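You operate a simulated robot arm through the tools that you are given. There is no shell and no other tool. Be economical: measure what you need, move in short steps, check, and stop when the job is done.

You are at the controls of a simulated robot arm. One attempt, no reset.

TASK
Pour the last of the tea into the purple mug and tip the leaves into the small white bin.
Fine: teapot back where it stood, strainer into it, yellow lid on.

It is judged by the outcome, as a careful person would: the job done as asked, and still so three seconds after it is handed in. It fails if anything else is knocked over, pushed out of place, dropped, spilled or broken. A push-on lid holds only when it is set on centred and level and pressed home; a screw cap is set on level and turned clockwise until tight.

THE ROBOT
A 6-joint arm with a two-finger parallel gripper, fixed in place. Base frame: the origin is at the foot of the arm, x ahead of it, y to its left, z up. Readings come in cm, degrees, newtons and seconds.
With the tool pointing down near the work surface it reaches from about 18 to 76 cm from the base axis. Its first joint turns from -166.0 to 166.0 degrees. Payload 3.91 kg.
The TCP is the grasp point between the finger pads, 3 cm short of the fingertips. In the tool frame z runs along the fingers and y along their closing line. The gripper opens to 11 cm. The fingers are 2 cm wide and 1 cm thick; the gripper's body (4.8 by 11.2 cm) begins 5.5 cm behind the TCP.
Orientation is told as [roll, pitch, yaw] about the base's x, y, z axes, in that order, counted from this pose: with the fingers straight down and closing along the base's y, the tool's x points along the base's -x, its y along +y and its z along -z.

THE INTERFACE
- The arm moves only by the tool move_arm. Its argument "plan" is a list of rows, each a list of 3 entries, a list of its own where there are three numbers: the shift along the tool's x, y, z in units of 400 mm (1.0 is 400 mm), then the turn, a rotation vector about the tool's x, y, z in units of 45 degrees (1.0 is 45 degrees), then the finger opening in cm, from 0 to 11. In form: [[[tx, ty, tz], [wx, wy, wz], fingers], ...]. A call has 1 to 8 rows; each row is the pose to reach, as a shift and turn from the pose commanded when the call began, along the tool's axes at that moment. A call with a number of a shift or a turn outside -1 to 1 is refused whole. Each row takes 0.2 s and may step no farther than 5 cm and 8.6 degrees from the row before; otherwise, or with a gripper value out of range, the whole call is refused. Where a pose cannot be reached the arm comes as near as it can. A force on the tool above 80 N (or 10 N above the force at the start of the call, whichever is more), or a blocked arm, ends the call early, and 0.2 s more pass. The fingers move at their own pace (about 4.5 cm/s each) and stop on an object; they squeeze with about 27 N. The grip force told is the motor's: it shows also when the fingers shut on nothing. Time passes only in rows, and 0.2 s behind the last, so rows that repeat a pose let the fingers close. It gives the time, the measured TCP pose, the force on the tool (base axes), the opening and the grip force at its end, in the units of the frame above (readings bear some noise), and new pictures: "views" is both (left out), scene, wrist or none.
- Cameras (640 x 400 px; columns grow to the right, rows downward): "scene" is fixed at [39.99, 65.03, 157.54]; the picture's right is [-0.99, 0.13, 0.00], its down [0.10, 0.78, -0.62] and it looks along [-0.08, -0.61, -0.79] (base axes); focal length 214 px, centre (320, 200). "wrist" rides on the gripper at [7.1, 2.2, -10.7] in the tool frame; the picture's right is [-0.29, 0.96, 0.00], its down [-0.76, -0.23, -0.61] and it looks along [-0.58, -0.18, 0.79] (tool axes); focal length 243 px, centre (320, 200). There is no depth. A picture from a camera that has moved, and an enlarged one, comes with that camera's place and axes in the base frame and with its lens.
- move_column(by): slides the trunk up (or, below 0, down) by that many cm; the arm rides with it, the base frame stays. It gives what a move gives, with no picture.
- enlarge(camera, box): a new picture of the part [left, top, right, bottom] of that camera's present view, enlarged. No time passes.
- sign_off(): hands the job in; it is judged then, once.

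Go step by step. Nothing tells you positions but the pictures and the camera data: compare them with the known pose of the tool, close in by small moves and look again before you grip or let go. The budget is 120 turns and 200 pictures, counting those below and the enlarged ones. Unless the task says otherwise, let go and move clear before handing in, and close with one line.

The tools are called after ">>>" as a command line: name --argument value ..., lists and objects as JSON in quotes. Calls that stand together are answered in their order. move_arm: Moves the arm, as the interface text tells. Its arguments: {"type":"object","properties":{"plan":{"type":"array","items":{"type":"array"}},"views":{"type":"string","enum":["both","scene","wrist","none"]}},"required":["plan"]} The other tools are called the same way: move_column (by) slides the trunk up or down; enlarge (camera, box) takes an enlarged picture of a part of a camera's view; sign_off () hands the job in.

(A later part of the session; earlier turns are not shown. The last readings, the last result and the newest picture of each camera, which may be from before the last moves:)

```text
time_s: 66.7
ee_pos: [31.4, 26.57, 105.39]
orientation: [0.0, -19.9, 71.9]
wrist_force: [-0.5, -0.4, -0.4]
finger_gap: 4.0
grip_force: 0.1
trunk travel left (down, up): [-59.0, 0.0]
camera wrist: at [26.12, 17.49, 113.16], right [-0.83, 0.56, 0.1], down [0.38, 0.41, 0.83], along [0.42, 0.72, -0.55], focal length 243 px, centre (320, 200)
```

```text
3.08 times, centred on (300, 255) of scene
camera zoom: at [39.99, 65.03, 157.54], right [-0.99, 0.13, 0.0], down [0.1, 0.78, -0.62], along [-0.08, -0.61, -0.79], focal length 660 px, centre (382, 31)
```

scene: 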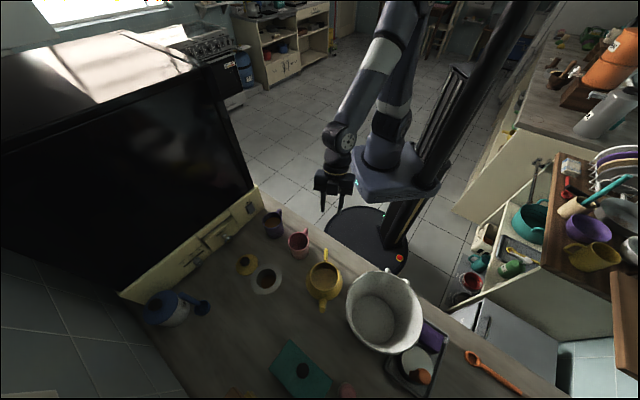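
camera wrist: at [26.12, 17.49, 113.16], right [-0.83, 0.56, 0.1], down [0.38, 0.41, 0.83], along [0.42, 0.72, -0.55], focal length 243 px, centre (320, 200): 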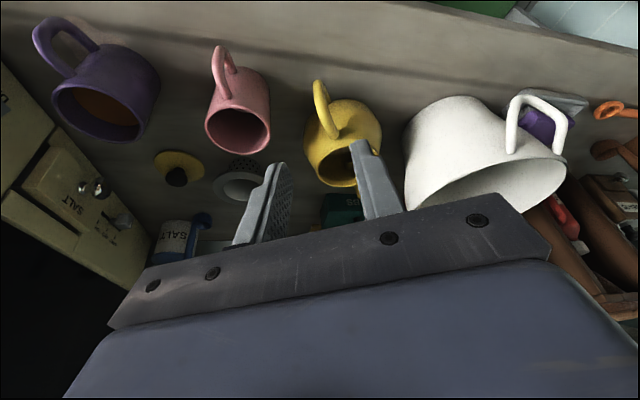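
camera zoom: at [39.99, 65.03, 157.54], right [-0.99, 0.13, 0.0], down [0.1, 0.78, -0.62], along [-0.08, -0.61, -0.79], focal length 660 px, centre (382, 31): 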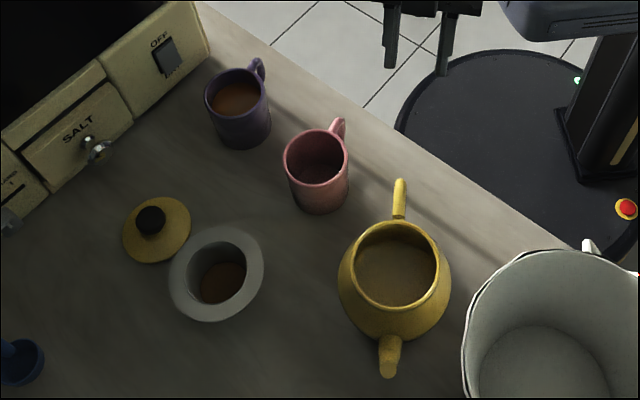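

The pot is back on its exact spot, empty and level. Next is the strainer: flange centre about (54.7,39.7,86.2), diameter about 10 cm. I'll go up and roll the tool around so the camera stays above the hand.

>>> move_arm --plan '[[[-0.034, 0, -0.094], [0, 0.15, 0], 4], [[-0.068, 0, -0.188], [0, 0.3, 0], 4], [[-0.068, 0, -0.188], [0, 0.442, 0], 4]]' --views "none"

>>> move_arm --plan '[[[0, 0, 0], [0, 0, -0.18], 4], [[0, 0, 0], [0, 0, -0.36], 4], [[0, 0, 0], [0, 0, -0.54], 4], [[0, 0, 0], [0, 0, -0.72], 4], [[0, 0, 0], [0, 0, -0.9], 4]]' --views "none"

>>> move_arm --plan '[[[0, 0, 0], [0, 0, -0.18], 4], [[0, 0, 0], [0, 0, -0.36], 4], [[0, 0, 0], [0, 0, -0.54], 4], [[0, 0, 0], [0, 0, -0.72], 4], [[0, 0, 0], [0, 0, -0.9], 4]]' --views "none"

>>> move_arm --plan '[[[0, 0, 0], [0, 0, -0.18], 4], [[0, 0, 0], [0, 0, -0.36], 4], [[0, 0, 0], [0, 0, -0.54], 4], [[0, 0, 0], [0, 0, -0.72], 4], [[0, 0, 0], [0, 0, -0.9], 4]]' --views "none"

```text
time_s: 67.5
ee_pos: [31.58, 26.91, 113.37]
orientation: [-0.2, 0.1, 71.9]
wrist_force: [-0.1, -0.5, 0.7]
finger_gap: 3.98
grip_force: 0.1
trunk travel left (down, up): [-59.0, 0.0]
```

```text
time_s: 68.7
ee_pos: [31.62, 26.62, 113.32]
orientation: [0.0, 0.0, 112.6]
wrist_force: [-0.7, -0.4, -0.1]
finger_gap: 3.99
grip_force: 0.0
trunk travel left (down, up): [-59.0, 0.0]
```

```text
time_s: 69.8
ee_pos: [31.6, 26.78, 113.5]
orientation: [0.0, 0.0, 153.2]
wrist_force: [-0.1, -0.3, -0.5]
finger_gap: 4.01
grip_force: 0.0
trunk travel left (down, up): [-59.0, 0.0]
```

```text
time_s: 71.0
ee_pos: [31.58, 26.81, 113.25]
orientation: [0.0, 0.0, -166.4]
wrist_force: [-0.3, 0.4, 0.4]
finger_gap: 3.98
grip_force: 0.1
trunk travel left (down, up): [-59.0, 0.0]
```

>>> move_arm --plan '[[[0.08, -0.04, 0.025], [0, 0, -0.1], 4], [[0.163, -0.079, 0.05], [0, 0, -0.2], 4], [[0.245, -0.118, 0.075], [0, 0, -0.3], 4], [[0.326, -0.158, 0.1], [0, 0, -0.4], 4], [[0.4075, -0.197, 0.125], [0, 0, -0.498], 4]]' --views "none"

>>> move_arm --plan '[[[0, 0, 0], [0, 0.17, 0], 4], [[0, 0, 0], [0, 0.34, 0], 4], [[0, 0, 0], [0, 0.51, 0], 4], [[0, 0, 0], [0, 0.68, 0], 4], [[0, 0, 0], [0, 0.85, 0], 4], [[0, 0, 0], [0, 1.0, 0], 4]]' --views "both"

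```text
time_s: 72.2
ee_pos: [45.67, 38.34, 108.04]
orientation: [0.0, 0.0, -144.0]
wrist_force: [0.6, -0.4, -0.1]
finger_gap: 4.0
grip_force: 0.0
trunk travel left (down, up): [-59.0, 0.0]
```

```text
time_s: 73.7
ee_pos: [45.54, 38.16, 108.3]
orientation: [0.2, 43.9, -144.2]
wrist_force: [-0.5, -0.4, 0.9]
finger_gap: 4.0
grip_force: 0.0
trunk travel left (down, up): [-59.0, 0.0]
camera wrist: at [45.06, 35.08, 121.1], right [0.39, -0.9, -0.2], down [-0.92, -0.38, -0.09], along [0.0, 0.22, -0.98], focal length 243 px, centre (320, 200)
```

scene: 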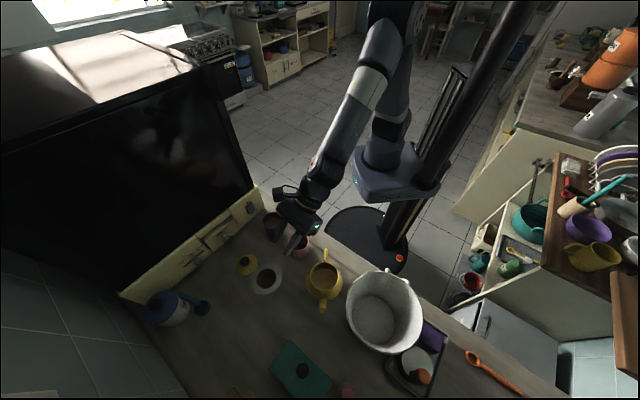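
wrist: 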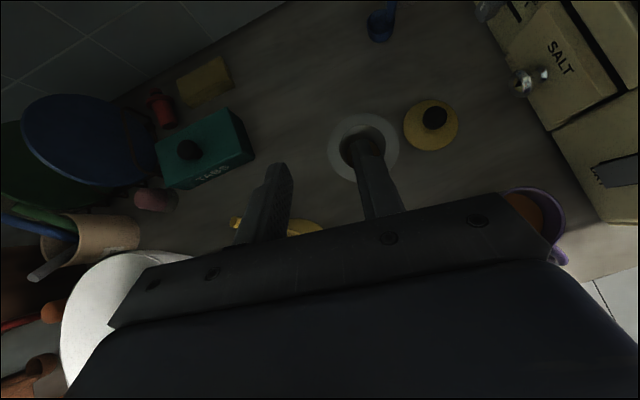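

>>> enlarge --camera "wrist" --box '[300, 80, 480, 200]'

```text
3.33 times, centred on (390, 140) of wrist
camera zoom: at [45.06, 35.08, 121.1], right [0.39, -0.9, -0.2], down [-0.92, -0.38, -0.09], along [0.0, 0.22, -0.98], focal length 809 px, centre (87, 400)
```

zoom: 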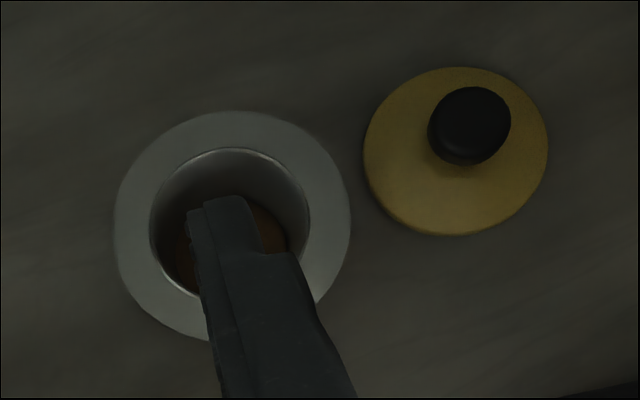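

>>> move_arm --plan '[[[-0.059, -0.0025, 0.077], [0, 0, 0], 4], [[-0.118, -0.005, 0.155], [0, 0, 0], 4], [[-0.177, -0.0075, 0.232], [0, 0, 0], 4], [[-0.236, -0.01, 0.309], [0, 0, 0], 4]]' --views "both"

>>> enlarge --camera "wrist" --box '[200, 60, 460, 240]'

>>> enlarge --camera "scene" --box '[230, 210, 330, 310]'

```text
time_s: 74.7
ee_pos: [46.99, 39.69, 92.99]
orientation: [-0.1, 44.9, -144.2]
wrist_force: [-0.3, -0.2, -0.9]
finger_gap: 4.01
grip_force: 0.2
trunk travel left (down, up): [-59.0, 0.0]
camera wrist: at [46.2, 36.43, 105.57], right [0.4, -0.9, -0.21], down [-0.92, -0.38, -0.11], along [0.02, 0.23, -0.97], focal length 243 px, centre (320, 200)
```

scene: 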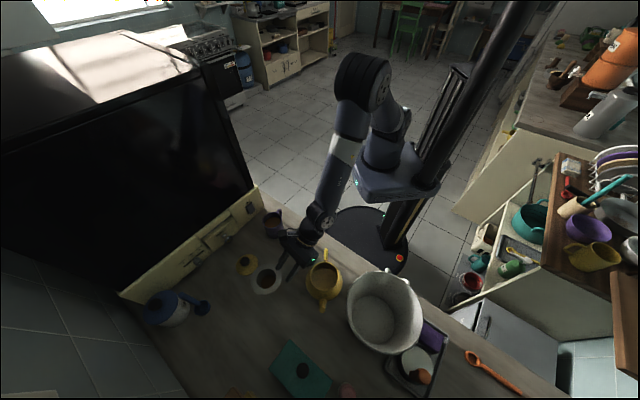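
wrist: 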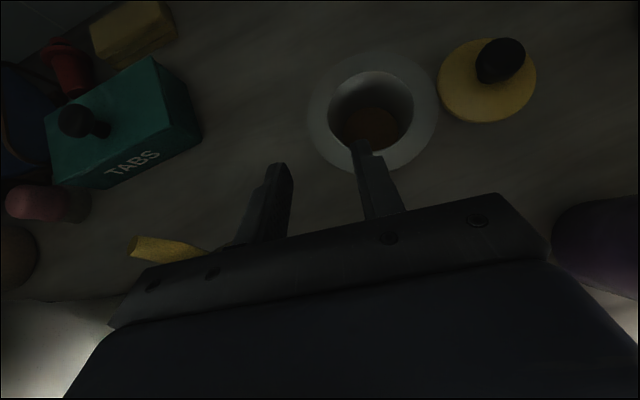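

```text
2.22 times, centred on (330, 150) of wrist
camera zoom: at [46.2, 36.43, 105.57], right [0.4, -0.9, -0.21], down [-0.92, -0.38, -0.11], along [0.02, 0.23, -0.97], focal length 539 px, centre (298, 311)
```

zoom: 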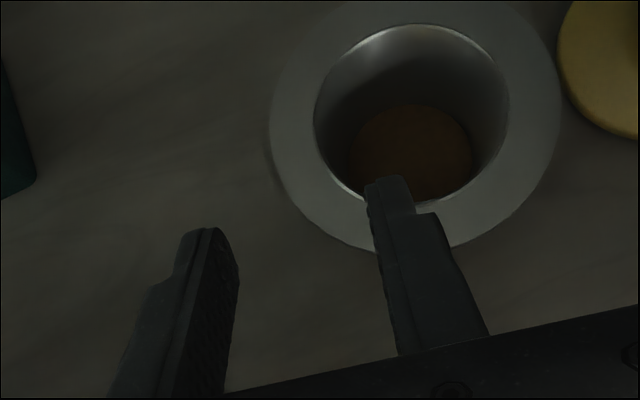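

```text
4.00 times, centred on (280, 260) of scene
camera zoom: at [39.99, 65.03, 157.54], right [-0.99, 0.13, 0.0], down [0.1, 0.78, -0.62], along [-0.08, -0.61, -0.79], focal length 858 px, centre (480, -40)
```

zoom: 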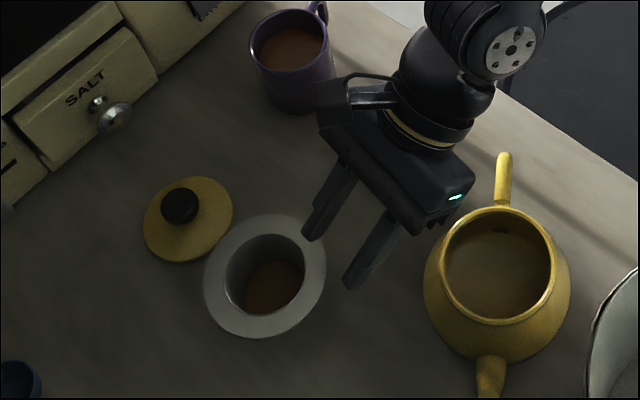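

>>> move_arm --plan '[[[-0.012, 0.0025, 0.06], [0, 0, 0], 4], [[-0.012, 0.0025, 0.12], [0, 0, 0], 4], [[-0.012, 0.0025, 0.165], [0, 0, 0], 4], [[-0.012, 0.0025, 0.195], [0, 0, 0], 4]]' --views "none"

>>> enlarge --camera "wrist" --box '[200, 60, 460, 240]'

>>> enlarge --camera "scene" --box '[240, 230, 310, 300]'

```text
time_s: 75.5
ee_pos: [51.31, 42.92, 89.84]
orientation: [0.2, 47.7, -144.0]
wrist_force: [-1.9, 0.7, 32.0]
finger_gap: 3.93
grip_force: 0.1
trunk travel left (down, up): [-59.0, 0.0]
stopped in row 4: the force on the tool passed its limit (the readings are from after the stop); the commanded pose is now the measured one
```

```text
2.22 times, centred on (330, 150) of wrist
camera zoom: at [50.14, 39.34, 102.35], right [0.4, -0.89, -0.21], down [-0.91, -0.38, -0.15], along [0.06, 0.26, -0.96], focal length 539 px, centre (298, 311)
```

zoom: 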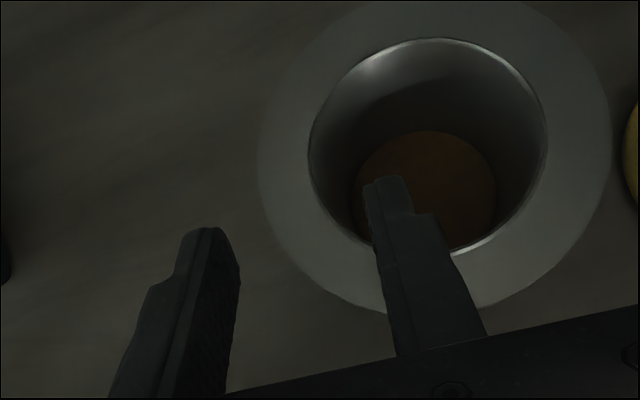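

```text
5.71 times, centred on (275, 265) of scene
camera zoom: at [39.99, 65.03, 157.54], right [-0.99, 0.13, 0.0], down [0.1, 0.78, -0.62], along [-0.08, -0.61, -0.79], focal length 1226 px, centre (577, -171)
```

zoom: 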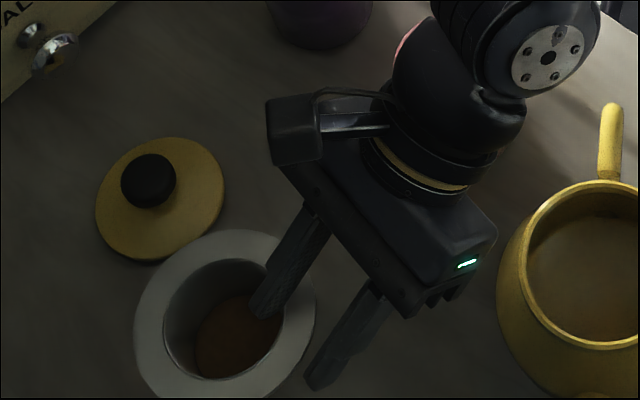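

Something pressed at 32 N, most likely the wrist link resting on the pink mug behind. I'll lift straight up off it.

>>> move_arm --plan '[[[0.028, 0, -0.025], [0, 0, 0], 4], [[0.074, 0, -0.067], [0, 0, 0], 4], [[0.148, 0, -0.135], [0, 0, 0], 4], [[0.222, 0, -0.202], [0, 0, 0], 4]]' --views "both"

>>> enlarge --camera "scene" --box '[220, 190, 380, 320]'

```text
time_s: 76.5
ee_pos: [51.39, 42.76, 101.16]
orientation: [-0.1, 46.7, -144.0]
wrist_force: [0.1, -0.3, 0.8]
finger_gap: 4.0
grip_force: 0.0
trunk travel left (down, up): [-59.0, 0.0]
camera wrist: at [50.32, 39.34, 113.69], right [0.4, -0.89, -0.21], down [-0.92, -0.38, -0.14], along [0.04, 0.25, -0.97], focal length 243 px, centre (320, 200)
```

scene: 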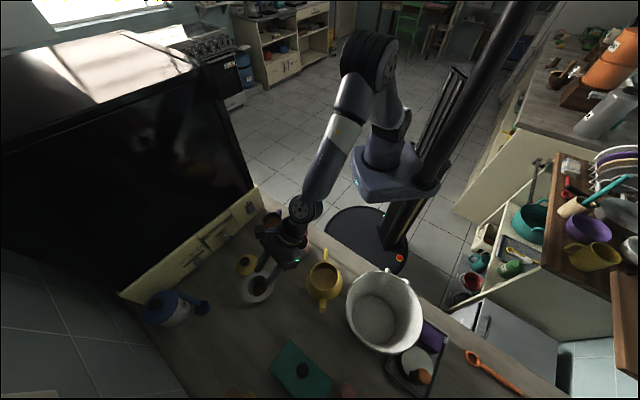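
wrist: 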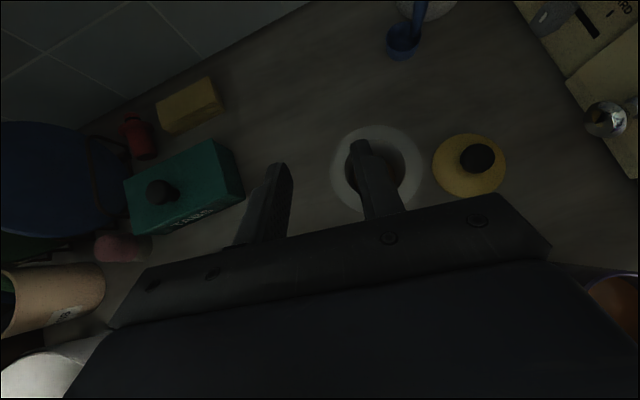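

```text
3.08 times, centred on (300, 255) of scene
camera zoom: at [39.99, 65.03, 157.54], right [-0.99, 0.13, 0.0], down [0.1, 0.78, -0.62], along [-0.08, -0.61, -0.79], focal length 660 px, centre (382, 31)
```

zoom: 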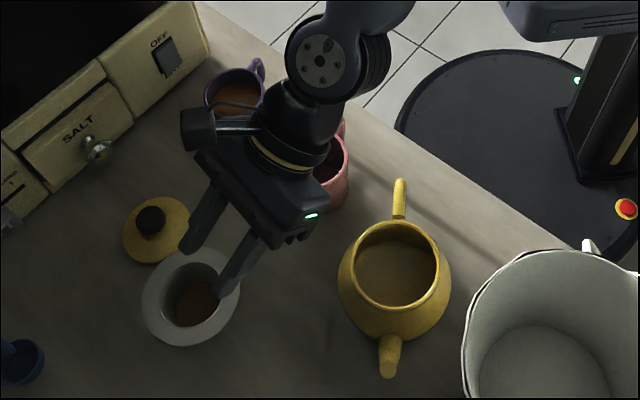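

The strainer was nudged outward about 3 cm and still stands upright. The mugs and pot look untouched. The flange must be higher than I estimated, so I'll re-measure.

>>> enlarge --camera "wrist" --box '[310, 100, 450, 230]'

>>> enlarge --camera "scene" --box '[245, 240, 305, 280]'

```text
3.08 times, centred on (380, 165) of wrist
camera zoom: at [50.32, 39.34, 113.69], right [0.4, -0.89, -0.21], down [-0.92, -0.38, -0.14], along [0.04, 0.25, -0.97], focal length 746 px, centre (135, 308)
```

zoom: 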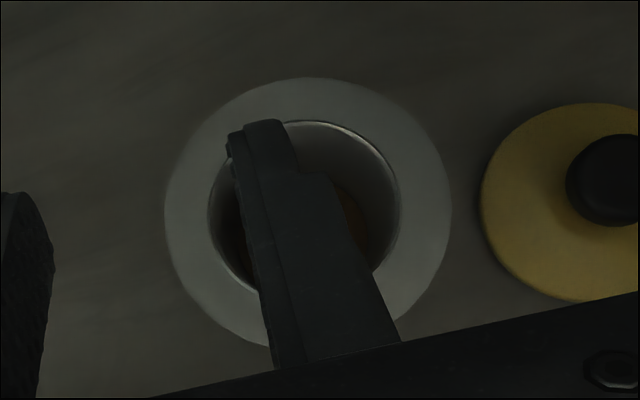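

```text
10.00 times, centred on (275, 260) of scene
camera zoom: at [39.99, 65.03, 157.54], right [-0.99, 0.13, 0.0], down [0.1, 0.78, -0.62], along [-0.08, -0.61, -0.79], focal length 2145 px, centre (770, -400)
```

zoom: 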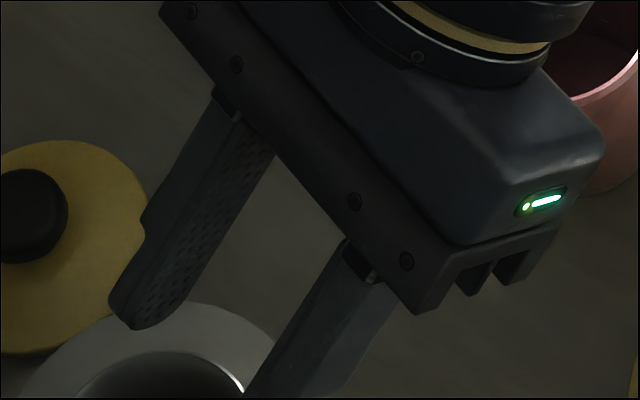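

The flange top is near z≈87.0 and its centre is now about (57.0,42.0). I'll come in with a steeper 30° tilt.

>>> move_arm --plan '[[[-0.04, -0.0025, 0.023], [0, -0.124, 0], 4], [[-0.08, -0.005, 0.047], [0, -0.248, 0], 4], [[-0.12, -0.0075, 0.07], [0, -0.371, 0], 4], [[-0.12, -0.0075, 0.07], [0, -0.371, 0], 4]]' --views "none"

>>> enlarge --camera "wrist" --box '[200, 60, 460, 240]'

>>> enlarge --camera "scene" --box '[230, 230, 310, 310]'

```text
time_s: 77.5
ee_pos: [50.22, 42.38, 95.53]
orientation: [0.0, 29.9, -143.9]
wrist_force: [-0.7, 1.3, 0.8]
finger_gap: 4.0
grip_force: 0.2
out of reach, approached as far as the arm can: row 1
trunk travel left (down, up): [-59.0, 0.0]
```

```text
2.22 times, centred on (330, 150) of wrist
camera zoom: at [52.22, 41.21, 108.46], right [0.36, -0.92, -0.14], down [-0.91, -0.38, 0.15], along [-0.19, 0.08, -0.98], focal length 539 px, centre (298, 311)
```

zoom: 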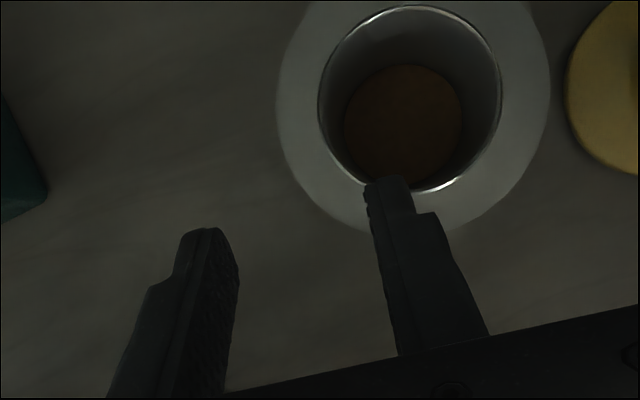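

```text
5.00 times, centred on (270, 270) of scene
camera zoom: at [39.99, 65.03, 157.54], right [-0.99, 0.13, 0.0], down [0.1, 0.78, -0.62], along [-0.08, -0.61, -0.79], focal length 1072 px, centre (570, -150)
```

zoom: 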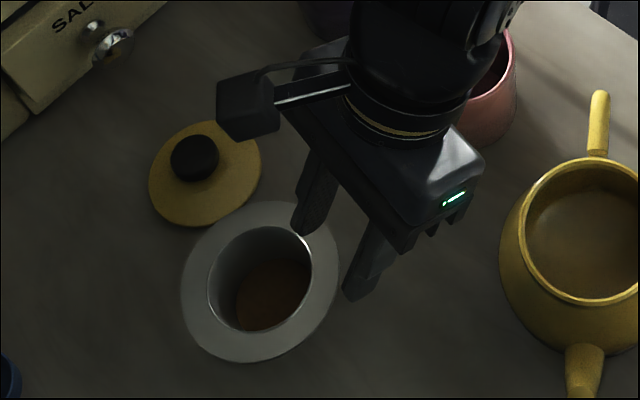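

>>> move_arm --plan '[[[0.001, 0.002, 0.06], [0, 0, 0], 4], [[0.001, 0.002, 0.12], [0, 0, 0], 4], [[0.001, 0.002, 0.16], [0, 0, 0], 4], [[0.001, 0.002, 0.16], [0, 0, 0], 4]]' --views "none"

>>> enlarge --camera "wrist" --box '[200, 60, 460, 240]'

>>> enlarge --camera "scene" --box '[230, 230, 310, 310]'

```text
time_s: 78.5
ee_pos: [52.77, 44.17, 89.98]
orientation: [0.0, 30.0, -144.0]
wrist_force: [-0.3, -1.0, 0.4]
finger_gap: 3.98
grip_force: 0.1
trunk travel left (down, up): [-59.0, 0.0]
```

```text
2.22 times, centred on (330, 150) of wrist
camera zoom: at [54.77, 42.99, 102.99], right [0.36, -0.92, -0.14], down [-0.91, -0.38, 0.15], along [-0.19, 0.08, -0.98], focal length 539 px, centre (298, 311)
```

zoom: 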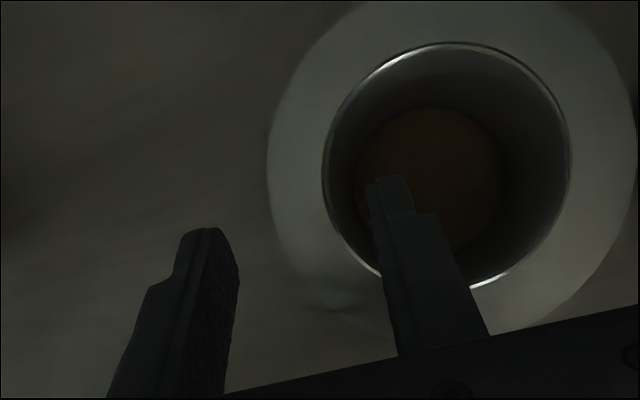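

```text
5.00 times, centred on (270, 270) of scene
camera zoom: at [39.99, 65.03, 157.54], right [-0.99, 0.13, 0.0], down [0.1, 0.78, -0.62], along [-0.08, -0.61, -0.79], focal length 1072 px, centre (570, -150)
```

zoom: 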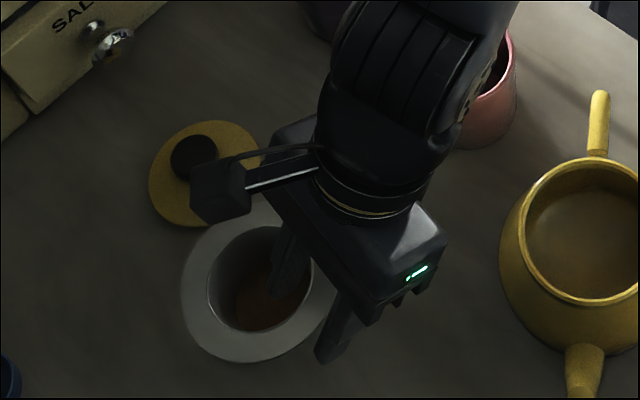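

>>> move_arm --plan '[[[0, 0, 0.02], [0, 0, 0], 4], [[0, 0, 0.04], [0, 0, 0], 4], [[0, 0, 0.058], [0, 0, 0], 4], [[0, 0, 0.058], [0, 0, 0], 4]]' --views "none"

>>> enlarge --camera "wrist" --box '[200, 60, 460, 240]'

>>> enlarge --camera "scene" --box '[230, 230, 310, 310]'

```text
time_s: 79.5
ee_pos: [53.85, 44.85, 88.04]
orientation: [0.0, 30.0, -144.1]
wrist_force: [-0.1, -0.6, 0.0]
finger_gap: 4.01
grip_force: 0.2
trunk travel left (down, up): [-59.0, 0.0]
```

```text
2.22 times, centred on (330, 150) of wrist
camera zoom: at [55.78, 43.64, 100.98], right [0.36, -0.92, -0.14], down [-0.91, -0.38, 0.15], along [-0.19, 0.08, -0.98], focal length 539 px, centre (298, 311)
```

zoom: 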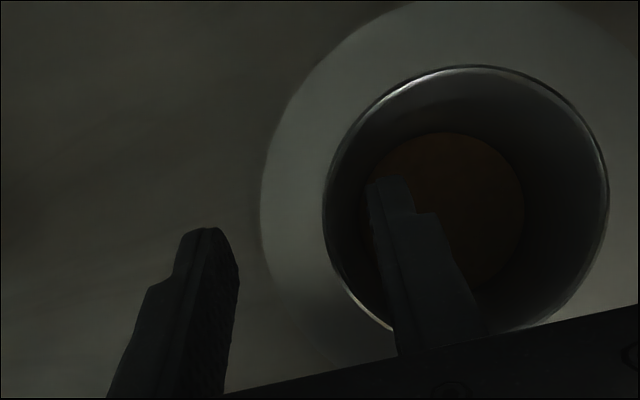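

```text
5.00 times, centred on (270, 270) of scene
camera zoom: at [39.99, 65.03, 157.54], right [-0.99, 0.13, 0.0], down [0.1, 0.78, -0.62], along [-0.08, -0.61, -0.79], focal length 1072 px, centre (570, -150)
```

zoom: 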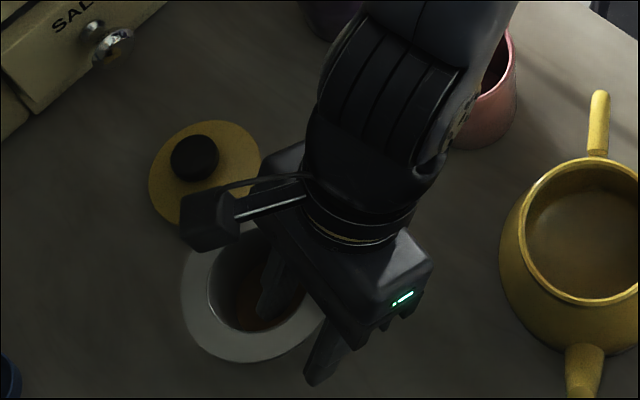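

The fingers are straddling the flange wall with no contact. Closing now.

>>> move_arm --plan '[[[0, 0, 0], [0, 0, 0], 3], [[0, 0, 0], [0, 0, 0], 2.2], [[0, 0, 0], [0, 0, 0], 1], [[0, 0, 0], [0, 0, 0], 0], [[0, 0, 0], [0, 0, 0], 0]]' --views "none"

>>> enlarge --camera "wrist" --box '[200, 60, 460, 240]'

>>> enlarge --camera "scene" --box '[230, 230, 310, 310]'

```text
time_s: 80.7
ee_pos: [53.81, 44.9, 88.07]
orientation: [0.0, 30.0, -144.1]
wrist_force: [-0.7, -1.0, 3.2]
finger_gap: 2.89
grip_force: 26.9
trunk travel left (down, up): [-59.0, 0.0]
```

```text
2.22 times, centred on (330, 150) of wrist
camera zoom: at [55.75, 43.63, 101.03], right [0.36, -0.92, -0.14], down [-0.91, -0.38, 0.15], along [-0.19, 0.08, -0.98], focal length 539 px, centre (298, 311)
```

zoom: 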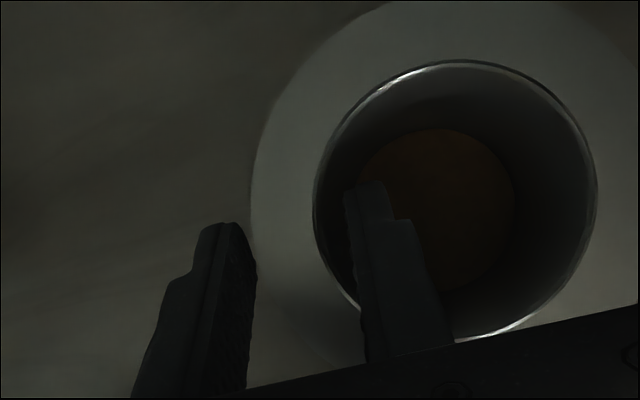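

```text
5.00 times, centred on (270, 270) of scene
camera zoom: at [39.99, 65.03, 157.54], right [-0.99, 0.13, 0.0], down [0.1, 0.78, -0.62], along [-0.08, -0.61, -0.79], focal length 1072 px, centre (570, -150)
```

zoom: 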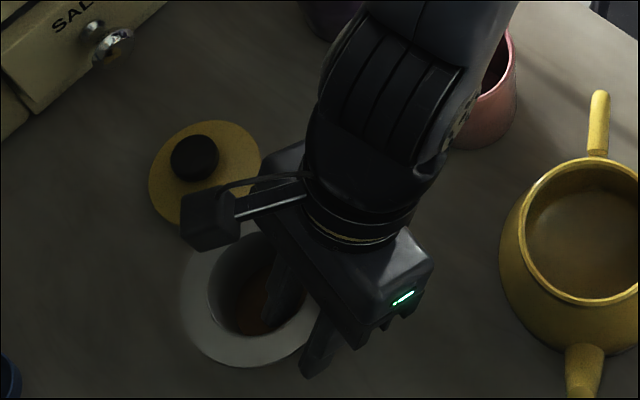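

Gripped at 2.9 cm. Test lift.

>>> move_arm --plan '[[[0.0094, 0, -0.016], [0, 0, 0], 0], [[0.019, 0, -0.0325], [0, 0, 0], 0], [[0.0375, 0, -0.065], [0, 0, 0], 0], [[0.0375, 0, -0.065], [0, 0, 0], 0]]' --views "none"

>>> enlarge --camera "wrist" --box '[200, 60, 460, 240]'

>>> enlarge --camera "scene" --box '[230, 220, 330, 310]'

```text
time_s: 81.7
ee_pos: [53.78, 44.86, 90.82]
orientation: [0.1, 30.0, -143.9]
wrist_force: [0.6, -0.4, -1.0]
finger_gap: 2.91
grip_force: 27.3
trunk travel left (down, up): [-59.0, 0.0]
```

```text
2.22 times, centred on (330, 150) of wrist
camera zoom: at [55.72, 43.57, 103.89], right [0.36, -0.92, -0.14], down [-0.91, -0.38, 0.15], along [-0.19, 0.08, -0.98], focal length 539 px, centre (298, 311)
```

zoom: 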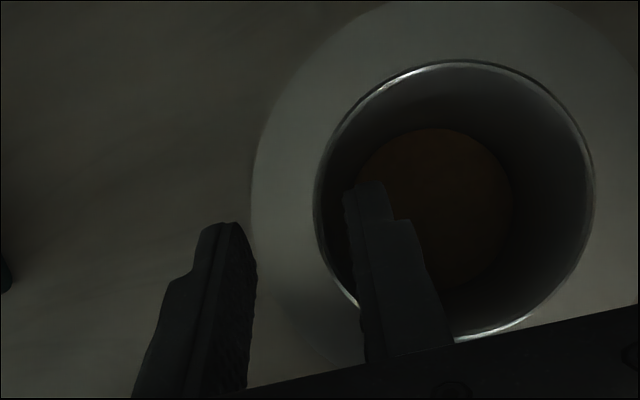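

```text
4.44 times, centred on (280, 265) of scene
camera zoom: at [39.99, 65.03, 157.54], right [-0.99, 0.13, 0.0], down [0.1, 0.78, -0.62], along [-0.08, -0.61, -0.79], focal length 953 px, centre (498, -89)
```

zoom: 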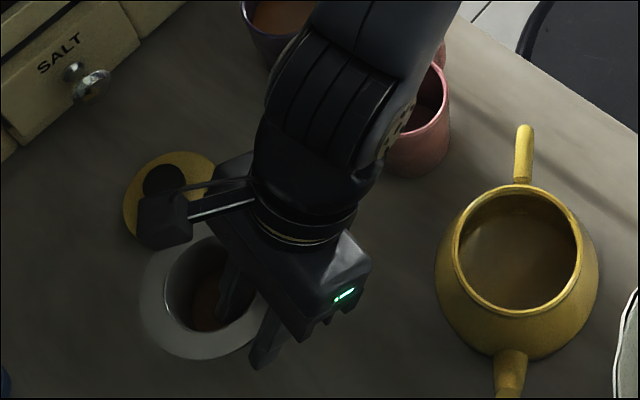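

It's held rigidly. Now I'll lift high and swing over to the bin at about (22,55.7), rim z≈96.5.

>>> move_arm --plan '[[[0.0525, 0, -0.091], [0, 0, 0], 0], [[0.105, 0, -0.182], [0, 0, 0], 0], [[0.1575, 0, -0.273], [0, 0, 0], 0], [[0.21, 0, -0.364], [0, 0, 0], 0], [[0.2625, 0, -0.4545], [0, 0, 0], 0]]' --views "none"

```text
time_s: 82.9
ee_pos: [53.7, 44.72, 112.19]
orientation: [0.1, 30.0, -144.0]
wrist_force: [0.5, 0.6, -0.6]
finger_gap: 2.89
grip_force: 27.5
trunk travel left (down, up): [-59.0, 0.0]
```

>>> move_arm --plan '[[[-0.03, -0.046, -0.019], [0.029, 0, -0.05], 0], [[-0.079, -0.122, -0.05], [0.076, 0, -0.131], 0], [[-0.132, -0.203, -0.084], [0.126, 0, -0.218], 0], [[-0.188, -0.29, -0.12], [0.18, 0, -0.312], 0], [[-0.245, -0.377, -0.156], [0.234, 0, -0.405], 0], [[-0.301, -0.464, -0.192], [0.288, 0, -0.499], 0], [[-0.346, -0.534, -0.221], [0.331, 0, -0.574], 0], [[-0.3765, -0.58, -0.24], [0.36, 0, -0.6235], 0]]' --views "both"

```text
time_s: 84.7
ee_pos: [24.21, 53.51, 112.56]
orientation: [0.6, 30.2, -112.0]
wrist_force: [-0.4, -0.2, -0.9]
finger_gap: 2.86
grip_force: 27.3
out of reach, approached as far as the arm can: row 5, 6, 7, 8
trunk travel left (down, up): [-59.0, 0.0]
camera wrist: at [26.45, 53.56, 125.53], right [0.79, -0.6, -0.14], down [-0.58, -0.8, 0.14], along [-0.19, -0.03, -0.98], focal length 243 px, centre (320, 200)
```

scene: 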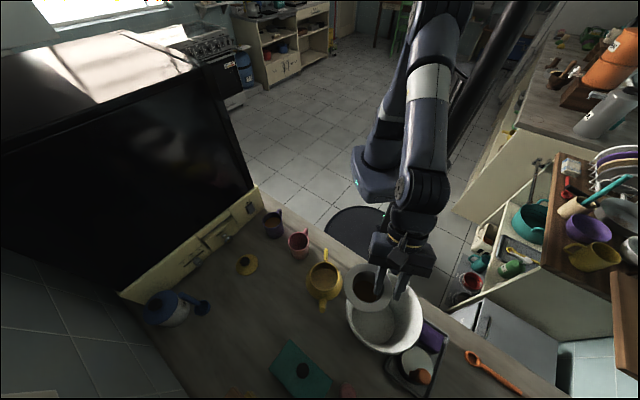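
wrist: 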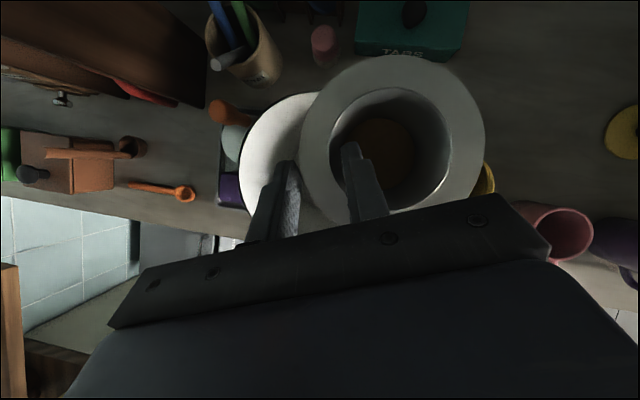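

>>> move_arm --plan '[[[0, 0, 0], [0, 0, 0.18], 0], [[0, 0, 0], [0, 0, 0.36], 0], [[0, 0, 0], [0, 0, 0.54], 0], [[0, 0, 0], [0, 0, 0.72], 0], [[0, 0, 0], [0, 0, 0.9], 0]]' --views "none"

>>> move_arm --plan '[[[0, 0, 0], [0, 0, 0.18], 0], [[0, 0, 0], [0, 0, 0.36], 0], [[0, 0, 0], [0, 0, 0.54], 0], [[0, 0, 0], [0, 0, 0.72], 0], [[0, 0, 0], [0, 0, 0.9], 0]]' --views "scene"

```text
time_s: 85.9
ee_pos: [24.2, 53.47, 112.82]
orientation: [-20.5, 22.3, -156.4]
wrist_force: [0.0, -0.1, -1.1]
finger_gap: 2.84
grip_force: 27.1
trunk travel left (down, up): [-59.0, 0.0]
```

```text
time_s: 87.1
ee_pos: [24.26, 53.63, 112.8]
orientation: [-29.7, 4.4, 166.0]
wrist_force: [0.2, -0.2, -0.6]
finger_gap: 2.85
grip_force: 27.4
trunk travel left (down, up): [-59.0, 0.0]
```

scene: 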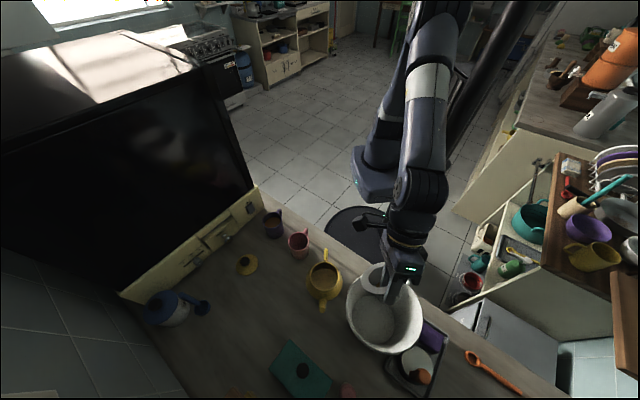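

>>> move_arm --plan '[[[0, 0, 0], [0, 0, 0.18], 0], [[0, 0, 0], [0, 0, 0.36], 0], [[0, 0, 0], [0, 0, 0.54], 0], [[0, 0, 0], [0, 0, 0.72], 0], [[0, 0, 0], [0, 0, 0.9], 0]]' --views "none"

>>> move_arm --plan '[[[0, 0, 0], [0, 0, 0.18], 0], [[0, 0, 0], [0, 0, 0.36], 0], [[0, 0, 0], [0, 0, 0.54], 0], [[0, 0, 0], [0, 0, 0.72], 0], [[0, 0, 0], [0, 0, 0.9], 0], [[0, 0, 0], [0, 0, 1.0], 0]]' --views "none"

>>> enlarge --camera "scene" --box '[320, 210, 460, 370]'

```text
time_s: 88.3
ee_pos: [24.28, 53.59, 112.55]
orientation: [-26.0, -15.2, 130.3]
wrist_force: [0.8, 0.3, -0.4]
finger_gap: 2.83
grip_force: 27.2
trunk travel left (down, up): [-59.0, 0.0]
```

```text
time_s: 89.7
ee_pos: [24.35, 53.47, 112.74]
orientation: [-7.6, -29.2, 83.7]
wrist_force: [0.0, 0.0, 0.3]
finger_gap: 2.82
grip_force: 26.9
trunk travel left (down, up): [-59.0, 0.0]
```

```text
2.50 times, centred on (390, 290) of scene
camera zoom: at [39.99, 65.03, 157.54], right [-0.99, 0.13, 0.0], down [0.1, 0.78, -0.62], along [-0.08, -0.61, -0.79], focal length 536 px, centre (145, -25)
```

zoom: 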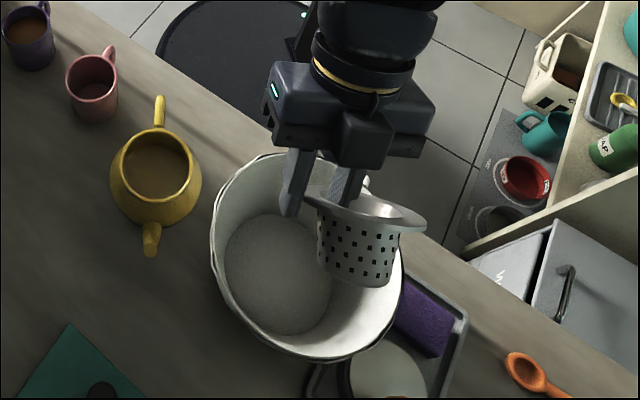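

The strainer hangs over the bin. Now I'll pitch the tool up to invert it and drop the leaves.

>>> move_arm --plan '[[[0, 0, 0], [0, -0.17, 0.03], 0], [[0, 0, 0], [0, -0.34, 0.06], 0], [[0, 0, 0], [0, -0.51, 0.1], 0], [[0, 0, 0], [0, -0.68, 0.13], 0], [[0, 0, 0], [0, -0.85, 0.16], 0]]' --views "none"

>>> enlarge --camera "scene" --box '[320, 210, 460, 370]'

```text
time_s: 90.9
ee_pos: [23.58, 53.94, 112.72]
orientation: [-4.7, -51.0, 82.2]
wrist_force: [1.7, 0.3, -0.4]
finger_gap: 2.82
grip_force: 27.2
out of reach, approached as far as the arm can: row 3, 4, 5
trunk travel left (down, up): [-59.0, 0.0]
```

```text
2.50 times, centred on (390, 290) of scene
camera zoom: at [39.99, 65.03, 157.54], right [-0.99, 0.13, 0.0], down [0.1, 0.78, -0.62], along [-0.08, -0.61, -0.79], focal length 536 px, centre (145, -25)
```

zoom: 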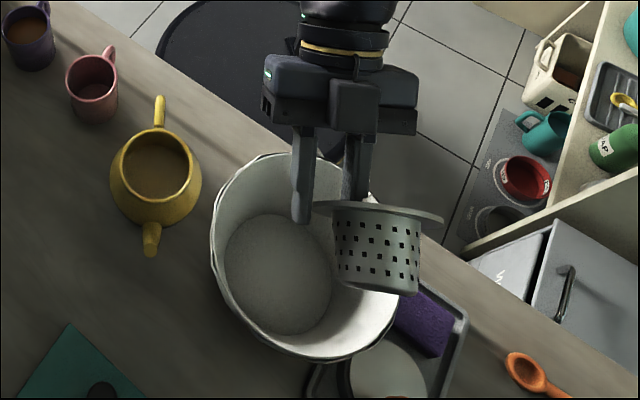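

The wrist pitch is limited because the shoulder sits too high. I'll raise the hand, lower the trunk, and repeat, so the forearm levels out.

>>> move_arm --plan '[[[-0.065, 0, -0.053], [0, 0.12, 0], 0], [[-0.148, 0, -0.12], [0, 0.24, 0], 0], [[-0.231, 0, -0.187], [0, 0.24, 0], 0], [[-0.314, 0, -0.254], [0, 0.24, 0], 0], [[-0.3885, 0, -0.3145], [0, 0.24, 0], 0]]' --views "none"

>>> move_column --by -20

```text
time_s: 92.1
ee_pos: [22.69, 53.96, 132.87]
orientation: [-3.8, -40.2, 81.0]
wrist_force: [0.1, 0.7, -0.3]
finger_gap: 2.8
grip_force: 27.0
trunk travel left (down, up): [-59.0, 0.0]
```

```text
time_s: 94.3
ee_pos: [22.66, 53.97, 112.84]
orientation: [-3.8, -40.2, 81.1]
wrist_force: [0.3, 0.0, -1.0]
finger_gap: 2.78
grip_force: 26.6
trunk travel left (down, up): [-39.0, 20.0]
```

>>> move_arm --plan '[[[0, 0, 0], [0, -0.17, 0], 0], [[0, 0, 0], [0, -0.34, 0], 0], [[0, 0, 0], [0, -0.51, 0], 0], [[0, 0, 0], [0, -0.68, 0], 0], [[0, 0, 0], [0, -0.84, 0], 0], [[0, 0, 0], [0, -1.0, 0], 0]]' --views "none"

>>> enlarge --camera "scene" --box '[320, 210, 460, 370]'

```text
time_s: 95.7
ee_pos: [21.21, 54.32, 112.44]
orientation: [-17.9, -78.8, 100.5]
wrist_force: [1.4, 0.0, 1.6]
finger_gap: 2.75
grip_force: 27.1
out of reach, approached as far as the arm can: row 5, 6
trunk travel left (down, up): [-39.0, 20.0]
```

```text
2.50 times, centred on (390, 290) of scene
camera zoom: at [39.99, 65.03, 157.54], right [-0.99, 0.13, 0.0], down [0.1, 0.78, -0.62], along [-0.08, -0.61, -0.79], focal length 536 px, centre (145, -25)
```

zoom: 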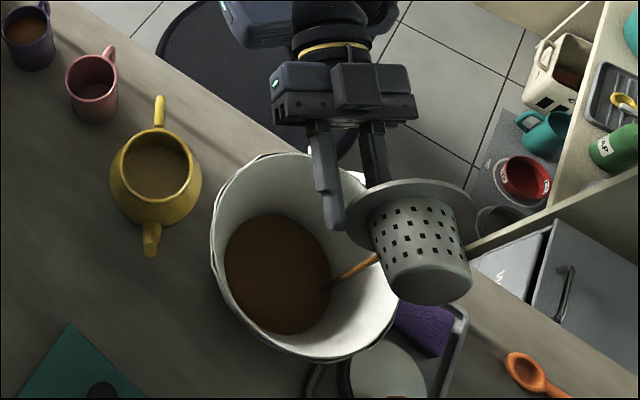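

Leaves are streaming into the bin. Holding until it empties.

>>> move_arm --plan '[[[0, 0, 0], [0, 0, 0], 0], [[0, 0, 0], [0, 0, 0], 0], [[0, 0, 0], [0, 0, 0], 0], [[0, 0, 0], [0, 0, 0], 0], [[0, 0, 0], [0, 0, 0], 0], [[0, 0, 0], [0, 0, 0], 0]]' --views "none"

>>> enlarge --camera "scene" --box '[320, 210, 460, 370]'

>>> enlarge --camera "wrist" --box '[120, 0, 520, 250]'

```text
time_s: 97.1
ee_pos: [21.4, 54.33, 112.61]
orientation: [-10.9, -79.7, 92.7]
wrist_force: [-0.5, -0.4, 0.2]
finger_gap: 2.78
grip_force: 27.0
trunk travel left (down, up): [-39.0, 20.0]
```

```text
2.50 times, centred on (390, 290) of scene
camera zoom: at [39.99, 65.03, 157.54], right [-0.99, 0.13, 0.0], down [0.1, 0.78, -0.62], along [-0.08, -0.61, -0.79], focal length 536 px, centre (145, -25)
```

zoom: 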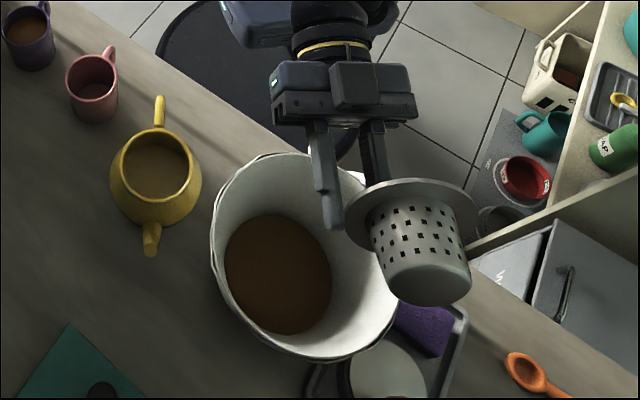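

```text
1.60 times, centred on (320, 125) of wrist
camera zoom: at [17.86, 42.83, 107.51], right [-0.95, 0.18, 0.25], down [0.14, -0.49, 0.86], along [0.28, 0.85, 0.44], focal length 388 px, centre (320, 320)
```

zoom: 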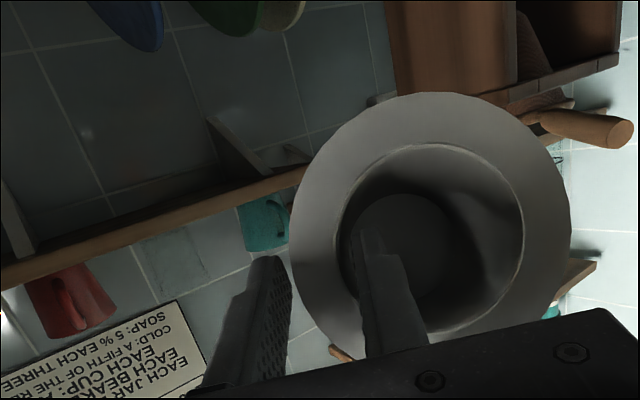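

The strainer is clean and the leaves are in the bin. I'll rotate the tool back (pitching through vertical), which brings the strainer upright with the hand leaning outward.

>>> move_arm --plan '[[[0, 0, 0], [0, 0.17, 0], 0], [[0, 0, 0], [0, 0.34, 0], 0], [[0, 0, 0], [0, 0.51, 0], 0], [[0, 0, 0], [0, 0.68, 0], 0], [[0, 0, 0], [0, 0.84, 0], 0], [[0, 0, 0], [0, 1.0, 0], 0]]' --views "none"

>>> move_arm --plan '[[[0, 0, 0], [0, 0.17, 0], 0], [[0, 0, 0], [0, 0.34, 0], 0], [[0, 0, 0], [0, 0.51, 0], 0], [[0, 0, 0], [0, 0.68, 0], 0], [[0, 0, 0], [0, 0.84, 0], 0], [[0, 0, 0], [0, 1.0, 0], 0]]' --views "scene"

```text
time_s: 98.5
ee_pos: [21.4, 54.32, 112.61]
orientation: [-2.4, -34.7, 83.3]
wrist_force: [-0.3, -0.1, -0.9]
finger_gap: 2.77
grip_force: 27.5
out of reach, approached as far as the arm can: row 2
trunk travel left (down, up): [-39.0, 20.0]
```

```text
time_s: 99.9
ee_pos: [20.75, 51.3, 108.85]
orientation: [-2.1, 9.9, 81.7]
wrist_force: [-0.3, 0.1, -0.6]
finger_gap: 2.75
grip_force: 27.1
out of reach, approached as far as the arm can: row 5, 6
trunk travel left (down, up): [-39.0, 20.0]
```

scene: 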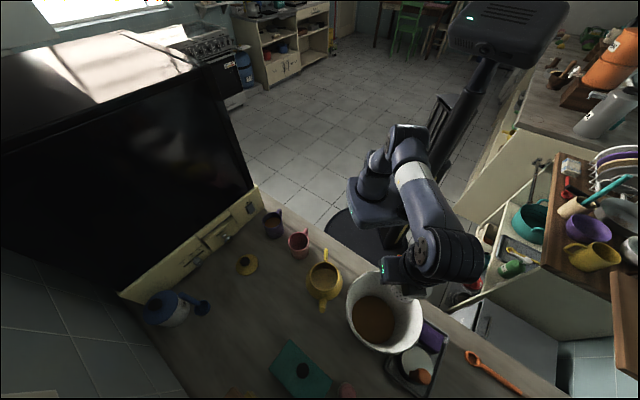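

>>> move_column --by 18

>>> move_arm --plan '[[[0, 0, 0.03], [0, 0.15, 0], 0], [[0, 0, 0.06], [0, 0.3, 0.02], 0], [[0, 0, 0.09], [0, 0.448, 0.04], 0], [[0, 0, 0.09], [0, 0.448, 0.04], 0]]' --views "both"

```text
time_s: 101.9
ee_pos: [20.76, 51.26, 126.73]
orientation: [-2.0, 9.8, 81.7]
wrist_force: [-0.1, 0.0, -0.8]
finger_gap: 2.75
grip_force: 27.5
trunk travel left (down, up): [-57.0, 2.0]
```

```text
time_s: 102.9
ee_pos: [19.69, 45.28, 117.25]
orientation: [-3.1, 29.7, 78.8]
wrist_force: [0.3, 0.0, -1.1]
finger_gap: 2.72
grip_force: 27.4
out of reach, approached as far as the arm can: row 1, 2, 3, 4
trunk travel left (down, up): [-57.0, 2.0]
camera wrist: at [16.82, 44.96, 130.04], right [-0.89, 0.41, -0.19], down [0.38, 0.91, 0.16], along [0.24, 0.07, -0.97], focal length 243 px, centre (320, 200)
```

scene: 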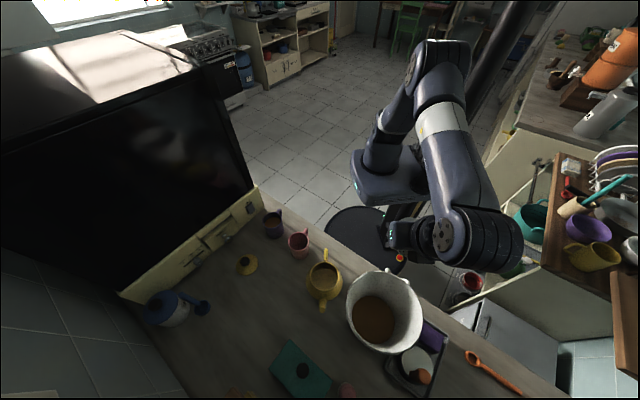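
wrist: 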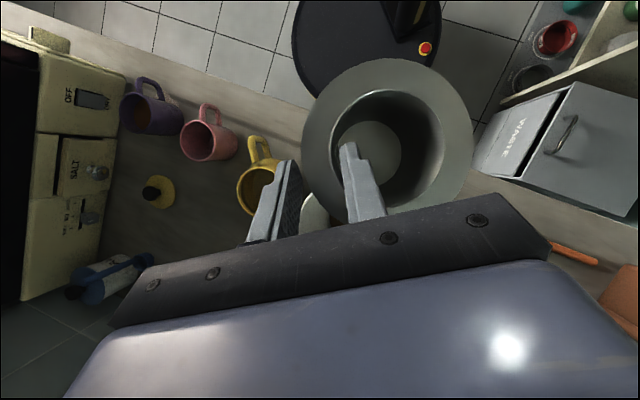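

The strainer is upright and empty. For reach at the pot I'll turn so the hand leans sideways (yaw ≈ −40°), then approach the pot.

>>> move_arm --plan '[[[0.009, -0.054, 0.015], [-0.074, 0, 0.128], 0], [[0.0175, -0.1075, 0.029], [-0.148, 0, 0.257], 0], [[0.026, -0.161, 0.044], [-0.222, 0, 0.385], 0], [[0.035, -0.215, 0.058], [-0.296, 0, 0.513], 0], [[0.044, -0.269, 0.073], [-0.37, 0, 0.642], 0], [[0.0525, -0.3225, 0.0875], [-0.444, 0, 0.77], 0]]' --views "none"

>>> move_arm --plan '[[[0, 0, 0], [-0.074, 0, 0.128], 0], [[0, 0, 0], [-0.148, 0, 0.257], 0], [[0, 0, 0], [-0.222, 0, 0.385], 0], [[0, 0, 0], [-0.296, 0, 0.513], 0], [[0, 0, 0], [-0.37, 0, 0.642], 0], [[0, 0, 0], [-0.444, 0, 0.77], 0]]' --views "none"

>>> move_arm --plan '[[[0, 0, 0], [-0.074, 0, 0.128], 0], [[0, 0, 0], [-0.148, 0, 0.257], 0], [[0, 0, 0], [-0.222, 0, 0.385], 0], [[0, 0, 0], [-0.296, 0, 0.513], 0], [[0, 0, 0], [-0.37, 0, 0.642], 0], [[0, 0, 0], [-0.444, 0, 0.77], 0]]' --views "both"

```text
time_s: 104.3
ee_pos: [31.87, 39.57, 115.91]
orientation: [-2.2, 28.3, 39.2]
wrist_force: [0.7, -0.2, -0.6]
finger_gap: 2.72
grip_force: 26.6
trunk travel left (down, up): [-57.0, 2.0]
```

```text
time_s: 105.7
ee_pos: [31.83, 39.6, 115.99]
orientation: [-0.5, 27.4, 0.1]
wrist_force: [-0.9, -0.2, -0.3]
finger_gap: 2.7
grip_force: 27.1
trunk travel left (down, up): [-57.0, 2.0]
```

```text
time_s: 107.1
ee_pos: [31.74, 39.72, 115.91]
orientation: [1.5, 27.8, -38.9]
wrist_force: [0.1, 0.3, -0.5]
finger_gap: 2.73
grip_force: 27.8
trunk travel left (down, up): [-57.0, 2.0]
camera wrist: at [32.03, 41.9, 128.97], right [0.81, 0.57, -0.11], down [0.58, -0.79, 0.18], along [0.01, -0.21, -0.98], focal length 243 px, centre (320, 200)
```

scene: 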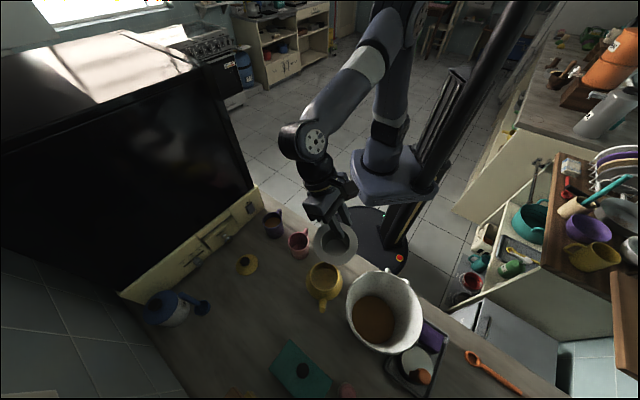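
wrist: 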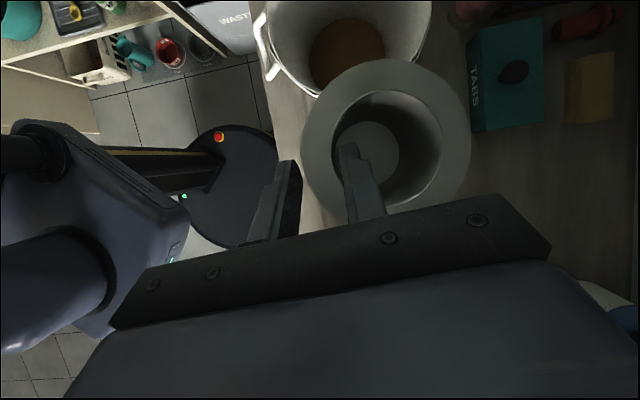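

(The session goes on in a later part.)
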